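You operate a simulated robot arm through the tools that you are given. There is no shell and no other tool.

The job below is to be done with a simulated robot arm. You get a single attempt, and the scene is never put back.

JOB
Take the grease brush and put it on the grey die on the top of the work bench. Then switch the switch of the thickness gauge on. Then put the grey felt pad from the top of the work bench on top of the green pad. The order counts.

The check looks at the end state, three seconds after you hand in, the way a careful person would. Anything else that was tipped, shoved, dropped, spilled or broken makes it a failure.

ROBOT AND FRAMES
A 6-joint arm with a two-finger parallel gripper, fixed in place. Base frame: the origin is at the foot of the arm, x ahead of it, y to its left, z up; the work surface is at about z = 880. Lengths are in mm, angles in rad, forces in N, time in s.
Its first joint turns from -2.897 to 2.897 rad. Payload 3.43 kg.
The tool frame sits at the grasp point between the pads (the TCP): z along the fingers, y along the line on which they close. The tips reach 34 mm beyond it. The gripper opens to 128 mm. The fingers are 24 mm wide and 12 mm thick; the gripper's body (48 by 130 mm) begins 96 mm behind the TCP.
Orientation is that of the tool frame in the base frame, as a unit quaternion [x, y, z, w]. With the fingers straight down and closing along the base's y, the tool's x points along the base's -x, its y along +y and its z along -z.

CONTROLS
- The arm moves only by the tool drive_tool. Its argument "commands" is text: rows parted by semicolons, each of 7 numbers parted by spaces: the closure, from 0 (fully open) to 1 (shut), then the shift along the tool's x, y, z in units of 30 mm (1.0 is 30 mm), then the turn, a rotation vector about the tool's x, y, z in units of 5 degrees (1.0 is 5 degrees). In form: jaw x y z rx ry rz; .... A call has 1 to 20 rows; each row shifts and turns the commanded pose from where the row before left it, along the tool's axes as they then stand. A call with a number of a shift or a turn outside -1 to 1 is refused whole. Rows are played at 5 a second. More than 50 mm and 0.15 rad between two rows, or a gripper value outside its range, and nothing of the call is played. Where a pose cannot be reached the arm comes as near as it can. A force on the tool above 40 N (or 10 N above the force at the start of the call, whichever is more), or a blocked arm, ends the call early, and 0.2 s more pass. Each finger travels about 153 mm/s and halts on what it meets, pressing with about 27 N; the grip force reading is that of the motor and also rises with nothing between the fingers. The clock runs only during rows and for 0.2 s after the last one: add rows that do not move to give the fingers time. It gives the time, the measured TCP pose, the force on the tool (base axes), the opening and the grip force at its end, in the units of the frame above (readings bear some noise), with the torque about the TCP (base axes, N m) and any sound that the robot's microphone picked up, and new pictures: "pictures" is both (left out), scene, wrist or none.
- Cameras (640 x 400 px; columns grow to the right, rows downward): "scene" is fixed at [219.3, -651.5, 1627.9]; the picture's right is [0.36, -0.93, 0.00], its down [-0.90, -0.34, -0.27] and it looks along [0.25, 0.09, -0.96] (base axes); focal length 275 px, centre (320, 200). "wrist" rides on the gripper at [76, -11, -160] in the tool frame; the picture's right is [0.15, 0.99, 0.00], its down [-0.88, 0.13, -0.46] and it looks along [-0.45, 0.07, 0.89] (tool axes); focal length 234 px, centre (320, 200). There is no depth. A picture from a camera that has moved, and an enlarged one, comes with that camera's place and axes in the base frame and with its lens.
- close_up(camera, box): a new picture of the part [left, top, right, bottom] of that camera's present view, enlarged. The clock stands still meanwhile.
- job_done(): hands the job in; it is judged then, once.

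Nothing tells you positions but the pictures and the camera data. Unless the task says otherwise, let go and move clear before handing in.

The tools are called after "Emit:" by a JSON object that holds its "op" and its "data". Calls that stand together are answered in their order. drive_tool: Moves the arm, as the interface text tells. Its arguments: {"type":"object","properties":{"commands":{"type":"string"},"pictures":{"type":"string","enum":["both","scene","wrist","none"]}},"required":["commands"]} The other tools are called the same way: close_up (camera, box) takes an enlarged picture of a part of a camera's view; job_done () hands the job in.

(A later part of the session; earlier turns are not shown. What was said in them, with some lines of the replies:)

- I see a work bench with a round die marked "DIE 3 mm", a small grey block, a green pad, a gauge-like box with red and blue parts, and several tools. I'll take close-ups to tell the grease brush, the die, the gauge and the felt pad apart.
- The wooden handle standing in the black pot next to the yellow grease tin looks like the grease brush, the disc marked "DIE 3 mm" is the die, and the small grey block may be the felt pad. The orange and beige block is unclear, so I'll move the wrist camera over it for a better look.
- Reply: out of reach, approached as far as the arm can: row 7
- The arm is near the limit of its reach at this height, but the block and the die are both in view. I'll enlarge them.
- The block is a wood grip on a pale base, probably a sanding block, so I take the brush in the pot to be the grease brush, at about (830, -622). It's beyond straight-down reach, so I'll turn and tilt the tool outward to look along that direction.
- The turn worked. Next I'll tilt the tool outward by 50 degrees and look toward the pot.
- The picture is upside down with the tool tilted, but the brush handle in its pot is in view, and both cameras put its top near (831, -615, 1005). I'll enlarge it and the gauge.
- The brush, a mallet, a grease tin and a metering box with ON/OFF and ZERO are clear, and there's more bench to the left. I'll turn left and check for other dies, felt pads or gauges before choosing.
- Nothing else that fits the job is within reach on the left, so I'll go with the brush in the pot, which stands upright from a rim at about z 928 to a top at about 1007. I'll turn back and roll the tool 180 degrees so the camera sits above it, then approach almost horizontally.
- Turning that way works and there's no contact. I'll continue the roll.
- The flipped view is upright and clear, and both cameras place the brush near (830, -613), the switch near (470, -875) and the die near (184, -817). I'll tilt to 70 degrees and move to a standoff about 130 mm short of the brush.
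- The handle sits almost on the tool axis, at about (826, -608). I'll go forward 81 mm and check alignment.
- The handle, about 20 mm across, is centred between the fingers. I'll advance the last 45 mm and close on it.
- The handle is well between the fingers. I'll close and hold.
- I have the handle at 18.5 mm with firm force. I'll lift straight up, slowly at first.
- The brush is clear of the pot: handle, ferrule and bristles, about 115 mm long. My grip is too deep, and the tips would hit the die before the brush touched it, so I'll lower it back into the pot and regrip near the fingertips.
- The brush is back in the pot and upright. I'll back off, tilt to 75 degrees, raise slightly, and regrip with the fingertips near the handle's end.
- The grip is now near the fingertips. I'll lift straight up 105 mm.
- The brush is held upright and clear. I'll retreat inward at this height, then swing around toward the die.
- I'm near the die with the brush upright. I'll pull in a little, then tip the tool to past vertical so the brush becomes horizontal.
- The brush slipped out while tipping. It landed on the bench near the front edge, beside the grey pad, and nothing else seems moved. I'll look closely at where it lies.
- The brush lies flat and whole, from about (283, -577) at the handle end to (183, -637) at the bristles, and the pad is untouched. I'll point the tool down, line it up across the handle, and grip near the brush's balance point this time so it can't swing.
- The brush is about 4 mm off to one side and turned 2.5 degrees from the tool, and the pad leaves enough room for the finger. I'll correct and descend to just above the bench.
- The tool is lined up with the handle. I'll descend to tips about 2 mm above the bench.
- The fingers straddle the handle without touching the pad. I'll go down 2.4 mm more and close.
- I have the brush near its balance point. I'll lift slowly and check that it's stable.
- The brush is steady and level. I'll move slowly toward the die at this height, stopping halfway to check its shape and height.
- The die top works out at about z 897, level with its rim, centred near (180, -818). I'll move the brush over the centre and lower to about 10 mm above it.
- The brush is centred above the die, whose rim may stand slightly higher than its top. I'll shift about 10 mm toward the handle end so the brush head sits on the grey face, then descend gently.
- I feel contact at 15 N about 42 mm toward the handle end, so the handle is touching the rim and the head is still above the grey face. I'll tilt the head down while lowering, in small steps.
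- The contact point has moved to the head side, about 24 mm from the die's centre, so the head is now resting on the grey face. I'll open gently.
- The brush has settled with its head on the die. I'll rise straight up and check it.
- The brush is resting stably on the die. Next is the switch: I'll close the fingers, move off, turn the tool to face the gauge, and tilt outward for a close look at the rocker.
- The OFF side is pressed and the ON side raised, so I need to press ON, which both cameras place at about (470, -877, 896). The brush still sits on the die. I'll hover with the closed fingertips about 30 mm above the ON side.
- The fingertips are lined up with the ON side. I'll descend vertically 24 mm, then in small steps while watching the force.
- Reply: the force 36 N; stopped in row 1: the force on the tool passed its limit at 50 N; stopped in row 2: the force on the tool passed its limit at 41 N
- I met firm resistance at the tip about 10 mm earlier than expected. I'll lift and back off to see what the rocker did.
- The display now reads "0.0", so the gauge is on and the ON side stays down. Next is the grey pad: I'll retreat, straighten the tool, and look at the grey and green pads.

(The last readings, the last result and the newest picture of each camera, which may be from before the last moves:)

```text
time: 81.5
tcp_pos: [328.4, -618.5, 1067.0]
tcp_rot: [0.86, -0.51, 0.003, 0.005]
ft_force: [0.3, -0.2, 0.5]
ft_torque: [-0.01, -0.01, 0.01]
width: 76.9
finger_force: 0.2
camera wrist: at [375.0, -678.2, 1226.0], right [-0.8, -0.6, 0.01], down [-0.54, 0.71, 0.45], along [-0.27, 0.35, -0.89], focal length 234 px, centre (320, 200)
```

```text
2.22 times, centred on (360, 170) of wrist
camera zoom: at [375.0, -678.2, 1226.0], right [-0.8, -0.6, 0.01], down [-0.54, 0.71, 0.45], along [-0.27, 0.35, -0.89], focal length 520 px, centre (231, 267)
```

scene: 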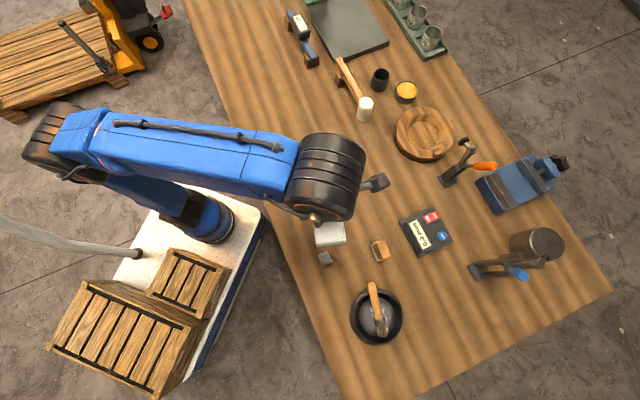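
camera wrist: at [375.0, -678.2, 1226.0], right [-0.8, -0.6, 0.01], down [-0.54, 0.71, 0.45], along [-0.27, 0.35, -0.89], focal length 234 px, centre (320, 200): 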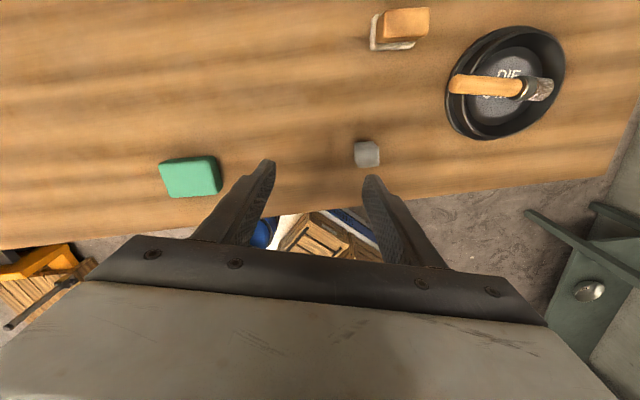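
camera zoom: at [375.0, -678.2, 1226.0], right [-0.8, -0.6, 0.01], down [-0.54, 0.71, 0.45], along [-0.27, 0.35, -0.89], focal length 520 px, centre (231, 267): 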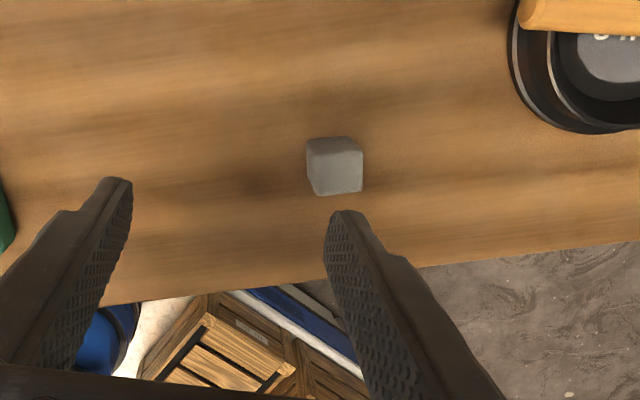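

The gauge shows "0.0 mm", its position is unchanged, and the brush is still on the die. The grey pad is a roughly 34 mm block near (264, -646), turned about 40 degrees, so I'll align the gripper and move above it.

Emit:
{"op": "drive_tool", "data": {"commands": "0.4 0 0 0 0 0 -1;0.4 0 0 0 0 0 -1;0.4 0 0 0 0 0 -0.26;0.4 -0.168 0.556 0.89 0 0 0;0.4 -0.168 0.556 0.89 0 0 0;0.4 -0.168 0.556 0.89 0 0 0;0.4 -0.168 0.556 0.89 0 0 0;0.4 0 0 0 0 0 0"}}

Emit:
{"op": "close_up", "data": {"camera": "wrist", "box": [220, 80, 420, 260]}}

```text
time: 83.3
tcp_pos: [264.7, -649.4, 959.8]
tcp_rot: [0.906, -0.423, 0.003, 0.004]
ft_force: [1.1, -0.6, -0.1]
ft_torque: [0.0, 0.01, -0.01]
width: 77.1
finger_force: 0.0
camera wrist: at [322.6, -697.2, 1119.2], right [-0.66, -0.75, 0.01], down [-0.67, 0.6, 0.45], along [-0.34, 0.29, -0.89], focal length 234 px, centre (320, 200)
```

scene: 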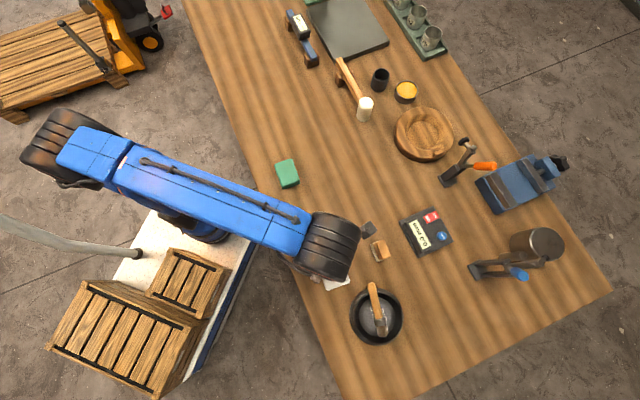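
wrist: 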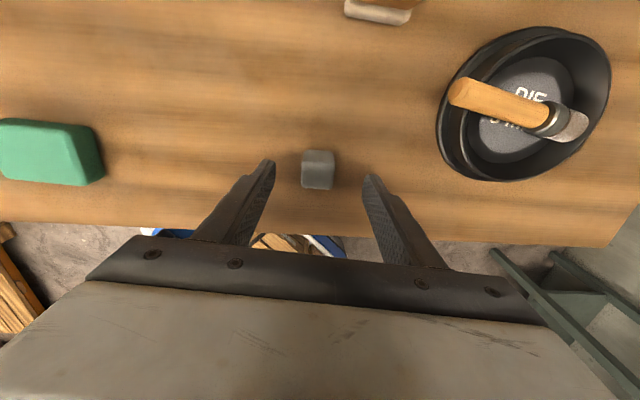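

```text
2.22 times, centred on (320, 170) of wrist
camera zoom: at [322.6, -697.2, 1119.2], right [-0.66, -0.75, 0.01], down [-0.67, 0.6, 0.45], along [-0.34, 0.29, -0.89], focal length 520 px, centre (320, 267)
```

zoom: 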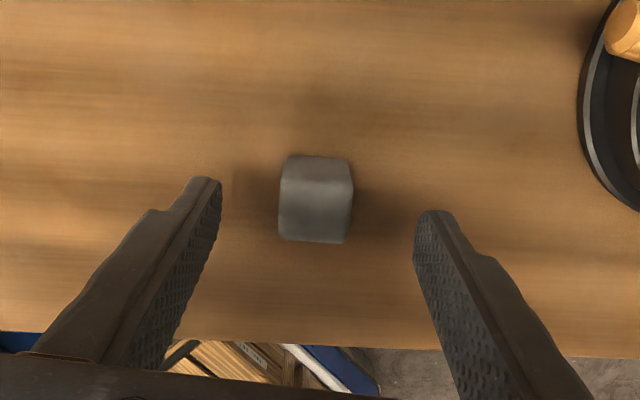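

The pad is about 5 mm off in one direction and nearly aligned. I'll correct, then descend around it.

Emit:
{"op": "drive_tool", "data": {"commands": "0.4 -0.16 -0.03 0 0 0 -0.5;0.4 0 0 0.5 0 0 0;0.4 0 0 0.5 0 0 0;0.4 0 0 0 0 0 0", "pictures": "wrist"}}

Emit:
{"op": "close_up", "data": {"camera": "wrist", "box": [220, 80, 420, 260]}}

```text
time: 84.3
tcp_pos: [263.6, -645.4, 928.3]
tcp_rot: [0.915, -0.403, 0.002, 0.005]
ft_force: [0.0, -0.8, 0.1]
ft_torque: [-0.02, -0.01, 0.02]
width: 77.0
finger_force: 0.1
camera wrist: at [323.0, -691.7, 1087.9], right [-0.63, -0.78, 0.01], down [-0.69, 0.57, 0.45], along [-0.35, 0.28, -0.89], focal length 234 px, centre (320, 200)
```

wrist: 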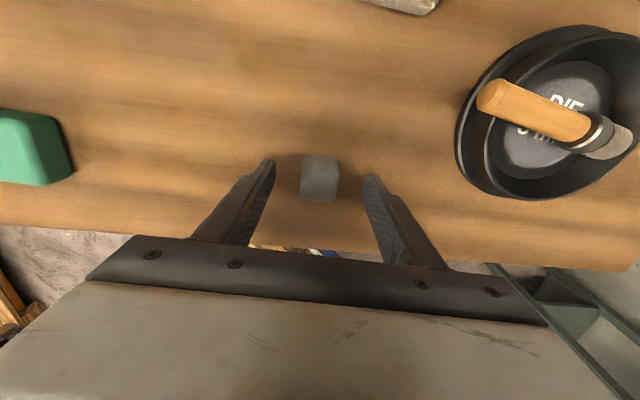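

```text
2.22 times, centred on (320, 170) of wrist
camera zoom: at [323.0, -691.7, 1087.9], right [-0.63, -0.78, 0.01], down [-0.69, 0.57, 0.45], along [-0.35, 0.28, -0.89], focal length 520 px, centre (320, 267)
```

zoom: 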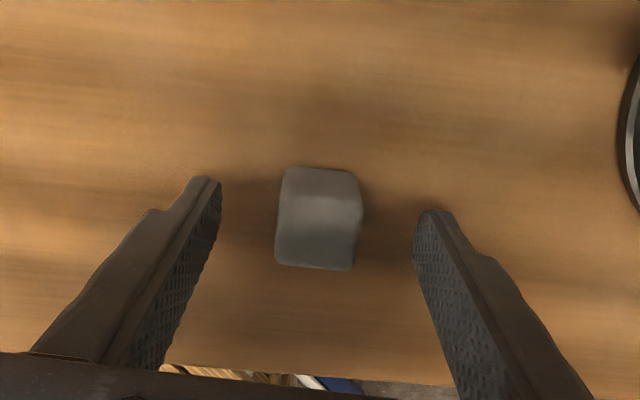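

The pad is centred between the fingers. I'll lower 10 mm more and grip it.

Emit:
{"op": "drive_tool", "data": {"commands": "0.4 0 0 0.32 0 0 0;0.4 0 0 0 0 0 0;0.55 0 0 0 0 0 0;0.65 0 0 0 0 0 0;0.8 0 0 0 0 0 0;0.9 0 0 0 0 0 0;0.9 0 0 0 0 0 0", "pictures": "wrist"}}

Emit:
{"op": "close_up", "data": {"camera": "wrist", "box": [220, 80, 420, 260]}}

```text
time: 85.9
tcp_pos: [261.4, -646.5, 919.0]
tcp_rot: [0.915, -0.403, 0.004, 0.004]
ft_force: [-0.2, 0.4, 2.0]
ft_torque: [0.05, -0.02, 0.0]
width: 28.7
finger_force: 26.7
camera wrist: at [322.2, -691.6, 1078.9], right [-0.63, -0.78, 0.01], down [-0.69, 0.57, 0.45], along [-0.35, 0.28, -0.89], focal length 234 px, centre (320, 200)
```

wrist: 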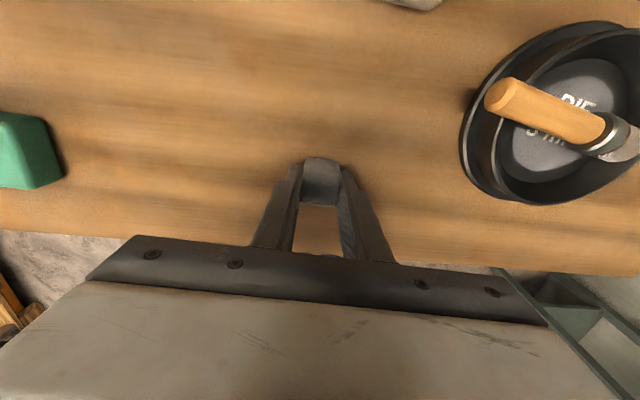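

```text
2.22 times, centred on (320, 170) of wrist
camera zoom: at [322.2, -691.6, 1078.9], right [-0.63, -0.78, 0.01], down [-0.69, 0.57, 0.45], along [-0.35, 0.28, -0.89], focal length 520 px, centre (320, 267)
```

zoom: 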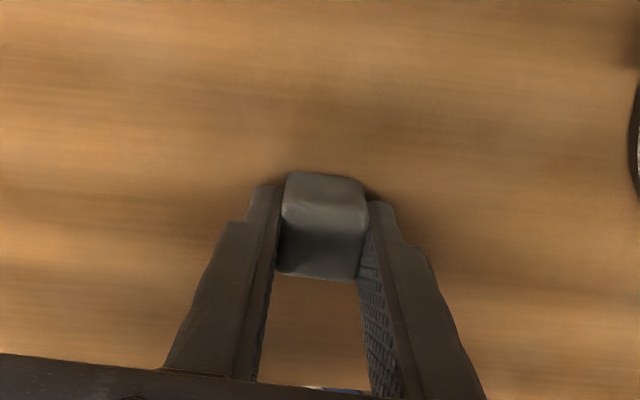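

I have the grey pad, 28.7 mm wide. I'll lift it and carry it most of the way to the green pad, stopping short to measure.

Emit:
{"op": "drive_tool", "data": {"commands": "0.9 0 0 -0.2 0 0 0;0.9 0 0 -0.5 0 0 0;0.9 0 0 -0.7 0 0 0;0.9 0 0 -0.8 0 0 0;0.9 0 0 -0.6 0 0 0;0.9 0 -0.5 0 0 0 0;0.9 0 -0.8 0 0 0 0;0.9 0 -0.8 0 0 0 0;0.9 0 -0.8 0 0 0 0;0.9 0 -0.8 0 0 0 0;0.9 0 -0.8 0 0 0 0;0.9 0 -0.8 0 0 0 0;0.9 0 -0.4 0 0 0 0;0.9 0 0 0 0 0 0"}}

Emit:
{"op": "close_up", "data": {"camera": "wrist", "box": [180, 80, 420, 260]}}

```text
time: 88.9
tcp_pos: [387.5, -528.3, 1002.3]
tcp_rot: [0.915, -0.403, 0.003, 0.004]
ft_force: [0.2, -0.4, 0.2]
ft_torque: [0.0, 0.02, 0.0]
width: 28.7
finger_force: 27.3
camera wrist: at [447.9, -574.6, 1162.6], right [-0.63, -0.78, 0.01], down [-0.69, 0.57, 0.45], along [-0.35, 0.28, -0.89], focal length 234 px, centre (320, 200)
```

scene: 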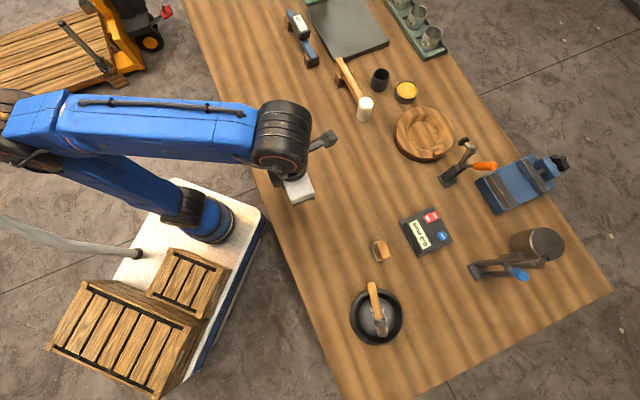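
wrist: 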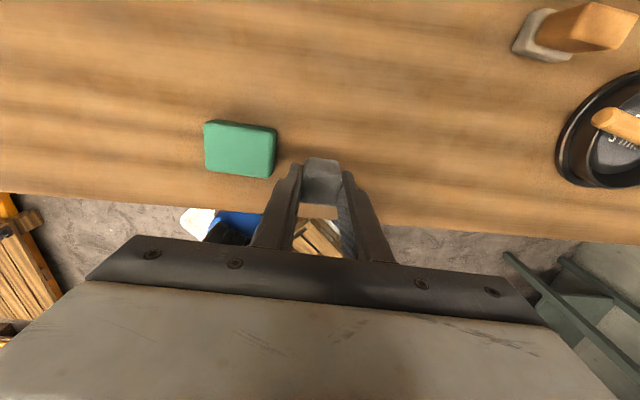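

```text
2.22 times, centred on (300, 170) of wrist
camera zoom: at [447.9, -574.6, 1162.6], right [-0.63, -0.78, 0.01], down [-0.69, 0.57, 0.45], along [-0.35, 0.28, -0.89], focal length 520 px, centre (364, 267)
```

zoom: 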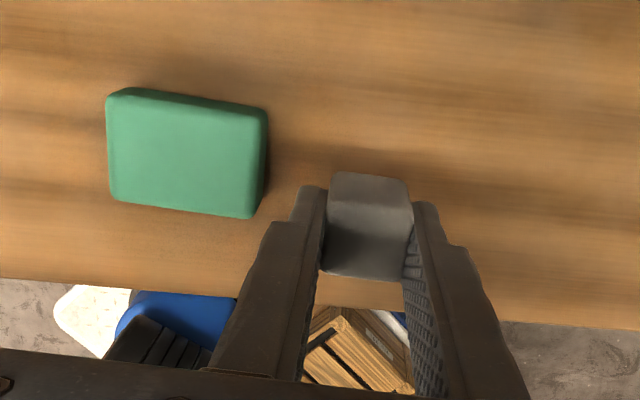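

The green pad is centred near (452, -461) with its top at about z 902, and already aligned with the gripper. I'll move over it and lower to about 15 mm above.

Emit:
{"op": "drive_tool", "data": {"commands": "0.9 -0.03 -0.5 0 0 0 0;0.9 -0.04 -0.8 0 0 0 0;0.9 -0.04 -0.8 0 0 0 0;0.9 -0.03 -0.6 0 0 0 0;0.9 0 -0.39 0 0 0 0;0.9 0 0 0.4 0 0 0;0.9 0 0 0.5 0 0 0;0.9 0 0 0.4 0 0 0;0.9 0 0 0.2 0 0 0;0.9 0 0 0 0 0 0"}}

Emit:
{"op": "close_up", "data": {"camera": "wrist", "box": [200, 80, 440, 260]}}

Emit:
{"op": "close_up", "data": {"camera": "scene", "box": [250, 130, 370, 220]}}

```text
time: 91.1
tcp_pos: [452.5, -462.5, 957.1]
tcp_rot: [0.915, -0.403, 0.002, 0.005]
ft_force: [0.5, -0.3, 0.7]
ft_torque: [-0.03, -0.02, 0.0]
width: 28.9
finger_force: 27.2
camera wrist: at [513.4, -508.9, 1116.8], right [-0.63, -0.78, 0.01], down [-0.69, 0.57, 0.45], along [-0.35, 0.28, -0.89], focal length 234 px, centre (320, 200)
```

scene: 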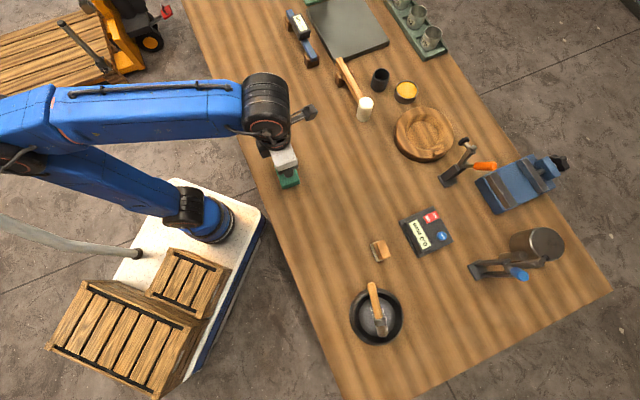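
wrist: 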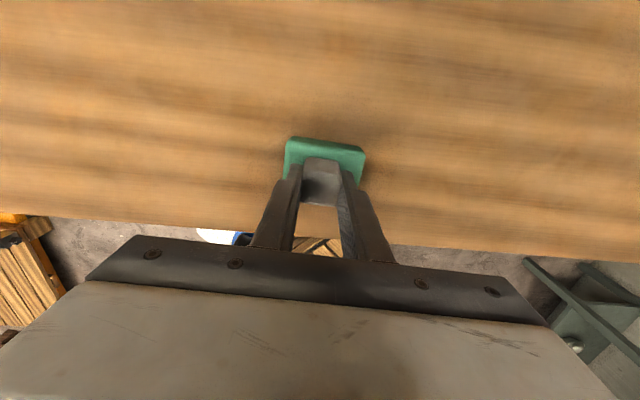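

```text
2.22 times, centred on (320, 170) of wrist
camera zoom: at [513.4, -508.9, 1116.8], right [-0.63, -0.78, 0.01], down [-0.69, 0.57, 0.45], along [-0.35, 0.28, -0.89], focal length 520 px, centre (320, 267)
```

zoom: 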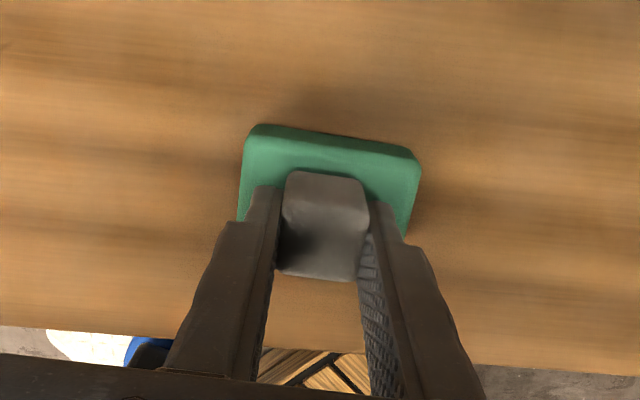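

```text
4.44 times, centred on (310, 175) of scene
camera zoom: at [219.3, -651.5, 1627.9], right [0.36, -0.93, 0.0], down [-0.9, -0.34, -0.27], along [0.25, 0.09, -0.96], focal length 1222 px, centre (364, 311)
```

zoom: 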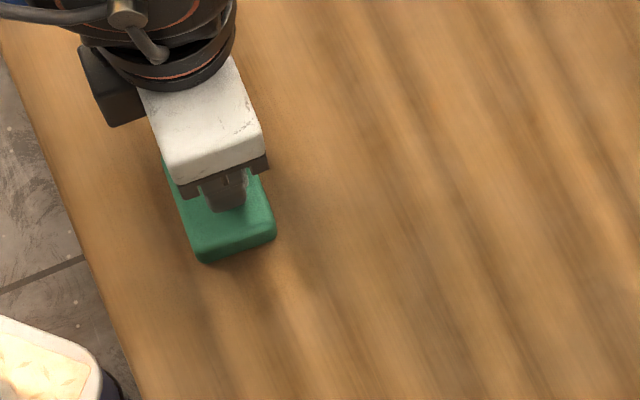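

The grey pad is well within the green pad's roughly 54 by 75 mm top. I'll lower in small steps until I feel contact.

Emit:
{"op": "drive_tool", "data": {"commands": "0.9 0 0 0.15 0 0 0;0.9 0 0 0.15 0 0 0;0.9 0 0 0 0 0 0", "pictures": "none"}}

Emit:
{"op": "drive_tool", "data": {"commands": "0.9 0 0 0.07 0 0 0;0.9 0 0 0 0 0 0", "pictures": "none"}}

Emit:
{"op": "drive_tool", "data": {"commands": "0.9 0 0 0.06 0 0 0;0.9 0 0 0 0 0 0", "pictures": "wrist"}}

```text
time: 91.9
tcp_pos: [452.4, -463.8, 948.5]
tcp_rot: [0.915, -0.403, 0.004, 0.005]
ft_force: [-0.8, -0.8, 13.8]
ft_torque: [0.05, -0.04, -0.02]
width: 29.0
finger_force: 27.2
```

```text
time: 92.5
tcp_pos: [454.7, -463.6, 946.9]
tcp_rot: [0.915, -0.403, 0.003, 0.005]
ft_force: [1.6, 0.0, 31.4]
ft_torque: [0.11, -0.17, -0.01]
width: 29.1
finger_force: 27.3
```

```text
time: 93.1
tcp_pos: [453.1, -462.6, 945.7]
tcp_rot: [0.915, -0.404, 0.003, 0.005]
ft_force: [-1.6, -0.5, 30.9]
ft_torque: [0.09, -0.12, -0.05]
width: 28.7
finger_force: 26.8
camera wrist: at [513.5, -509.1, 1104.9], right [-0.63, -0.78, 0.01], down [-0.69, 0.57, 0.45], along [-0.35, 0.28, -0.89], focal length 234 px, centre (320, 200)
```

wrist: 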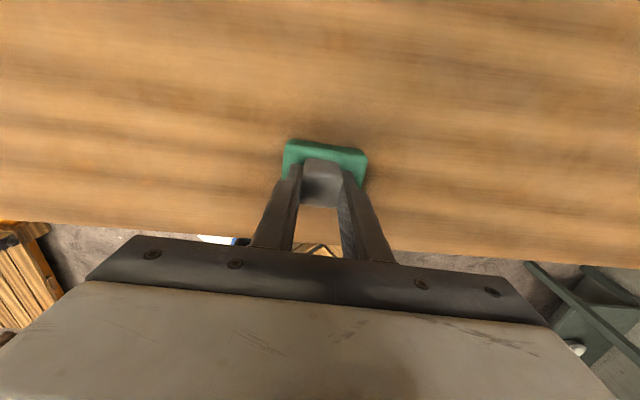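

The grey pad is pressing on the green one. I'll ease off about 3 mm to relieve the pressure, then open gently.

Emit:
{"op": "drive_tool", "data": {"commands": "0.9 0 0 -0.05 0 0 0;0.9 0 0 -0.05 0 0 0;0.9 0 0 0 0 0 0", "pictures": "none"}}

Emit:
{"op": "drive_tool", "data": {"commands": "0.76 0 0 0 0 0 0;0.73 0 0 0 0 0 0;0.69 0 0 0 0 0 0;0.64 0 0 0 0 0 0;0.58 0 0 0 0 0 0;0.58 0 0 0 0 0 0", "pictures": "wrist"}}

Emit:
{"op": "close_up", "data": {"camera": "wrist", "box": [200, 80, 440, 260]}}

```text
time: 93.9
tcp_pos: [454.0, -462.4, 947.1]
tcp_rot: [0.915, -0.403, 0.002, 0.005]
ft_force: [0.9, 0.6, -0.6]
ft_torque: [0.0, -0.02, -0.02]
width: 29.2
finger_force: 26.6
```

```text
time: 95.3
tcp_pos: [454.2, -463.4, 947.0]
tcp_rot: [0.915, -0.403, 0.002, 0.005]
ft_force: [0.3, 1.6, -0.5]
ft_torque: [0.02, 0.01, 0.01]
width: 53.8
finger_force: 0.1
camera wrist: at [514.2, -509.2, 1107.4], right [-0.63, -0.78, 0.01], down [-0.69, 0.57, 0.45], along [-0.35, 0.28, -0.89], focal length 234 px, centre (320, 200)
```

wrist: 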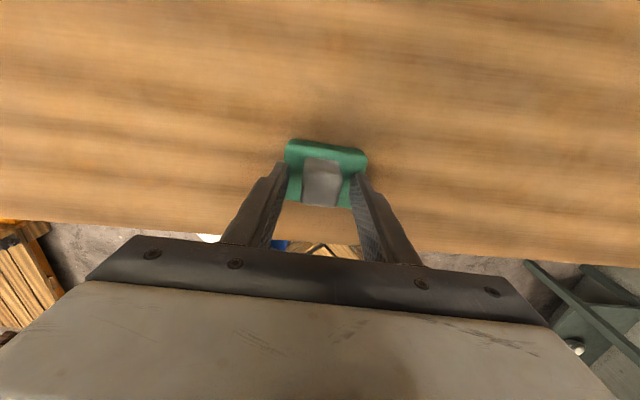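

```text
2.22 times, centred on (320, 170) of wrist
camera zoom: at [514.2, -509.2, 1107.4], right [-0.63, -0.78, 0.01], down [-0.69, 0.57, 0.45], along [-0.35, 0.28, -0.89], focal length 520 px, centre (320, 267)
```

zoom: 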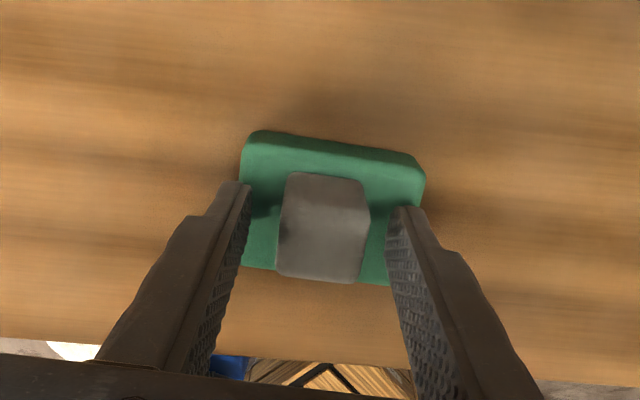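

Grey pad is sitting on the green pad and the fingers are clear of it. I'll rise straight up and move away, then check everything.

Emit:
{"op": "drive_tool", "data": {"commands": "0.58 0 0 -0.2 0 0 0;0.55 0 0 -0.5 0 0 0;0.55 0 0 -0.9 0 0 0;0.55 0 0 -0.9 0 0 0;0.55 0 0 -0.9 0 0 0;0.55 -0.9 0 0 0 0 0;0.55 -0.9 0 0 0 0 0;0.55 -0.9 0 0 0 0 0;0.55 -0.9 0 0 0 0 0;0.55 0 0 0 0 0 0"}}

Emit:
{"op": "close_up", "data": {"camera": "scene", "box": [240, 130, 400, 230]}}

Emit:
{"op": "close_up", "data": {"camera": "wrist", "box": [200, 40, 440, 220]}}

Emit:
{"op": "close_up", "data": {"camera": "scene", "box": [340, 190, 480, 350]}}

```text
time: 97.5
tcp_pos: [381.6, -381.7, 1049.5]
tcp_rot: [0.915, -0.403, 0.003, 0.006]
ft_force: [0.1, -0.3, -0.1]
ft_torque: [0.03, -0.03, 0.0]
width: 57.5
finger_force: 0.0
camera wrist: at [441.7, -427.8, 1208.9], right [-0.63, -0.78, 0.01], down [-0.69, 0.57, 0.45], along [-0.35, 0.28, -0.89], focal length 234 px, centre (320, 200)
```

scene: 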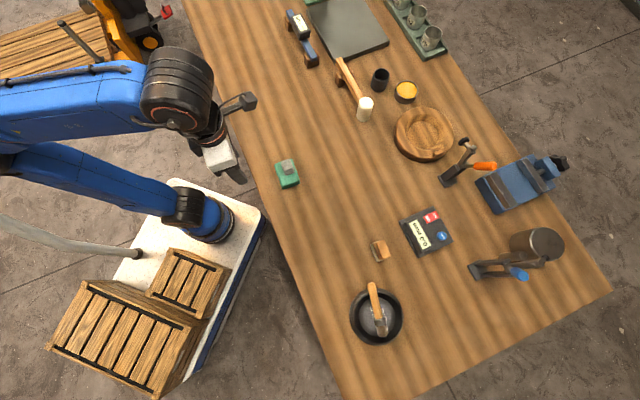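
wrist: 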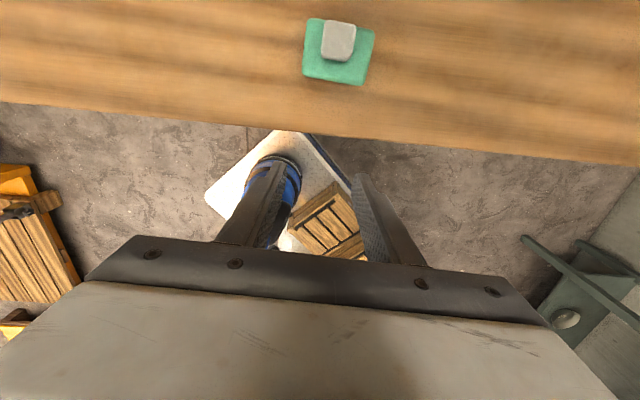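

```text
4.00 times, centred on (320, 180) of scene
camera zoom: at [219.3, -651.5, 1627.9], right [0.36, -0.93, 0.0], down [-0.9, -0.34, -0.27], along [0.25, 0.09, -0.96], focal length 1100 px, centre (320, 280)
```

zoom: 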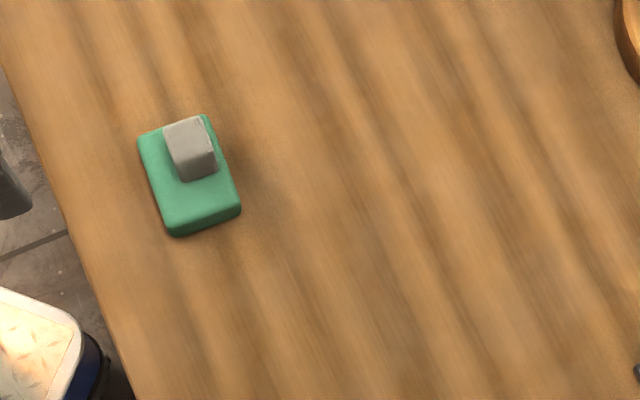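

```text
2.22 times, centred on (320, 130) of wrist
camera zoom: at [441.7, -427.8, 1208.9], right [-0.63, -0.78, 0.01], down [-0.69, 0.57, 0.45], along [-0.35, 0.28, -0.89], focal length 520 px, centre (320, 356)
```

zoom: 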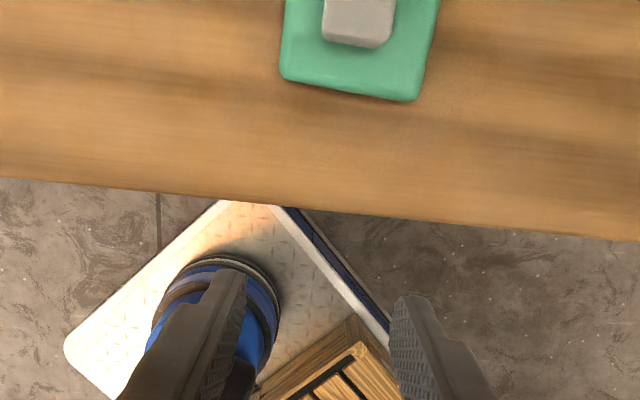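

```text
2.50 times, centred on (410, 270) of scene
camera zoom: at [219.3, -651.5, 1627.9], right [0.36, -0.93, 0.0], down [-0.9, -0.34, -0.27], along [0.25, 0.09, -0.96], focal length 688 px, centre (95, 25)
```

zoom: 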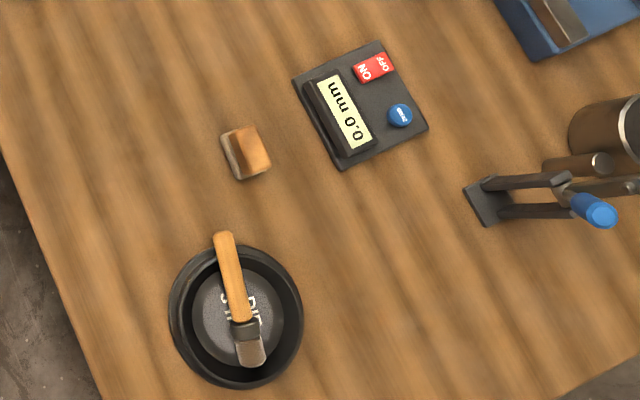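

The brush is on the die, the gauge is on and reads "0.0 mm", and the grey pad rests on the green pad. Nothing else looks moved and the arm is clear, so I'm handing in.

Emit:
{"op": "job_done", "data": {}}

```text
The job is handed in.
```

I did all three steps in order and handed the job in; no result of the check came back. The last pictures show this:

- **Grease brush:** it lies on the grey die, with its head on the grey face and its handle resting on the black rim around it.
- **Thickness gauge:** the switch is on and the display reads "0.0 mm".
- **Grey felt pad:** it sits on top of the green pad, within its edges.

The brush slipped out of the gripper once on the way and fell onto the bench. I picked it up and placed it on the die. It didn't hit anything, and nothing else looked moved or tipped in the last pictures.

I took the brush standing in the black pot beside the grease tin to be the grease brush. I took the plain grey block to be the grey felt pad, not the wooden block with the pale base.
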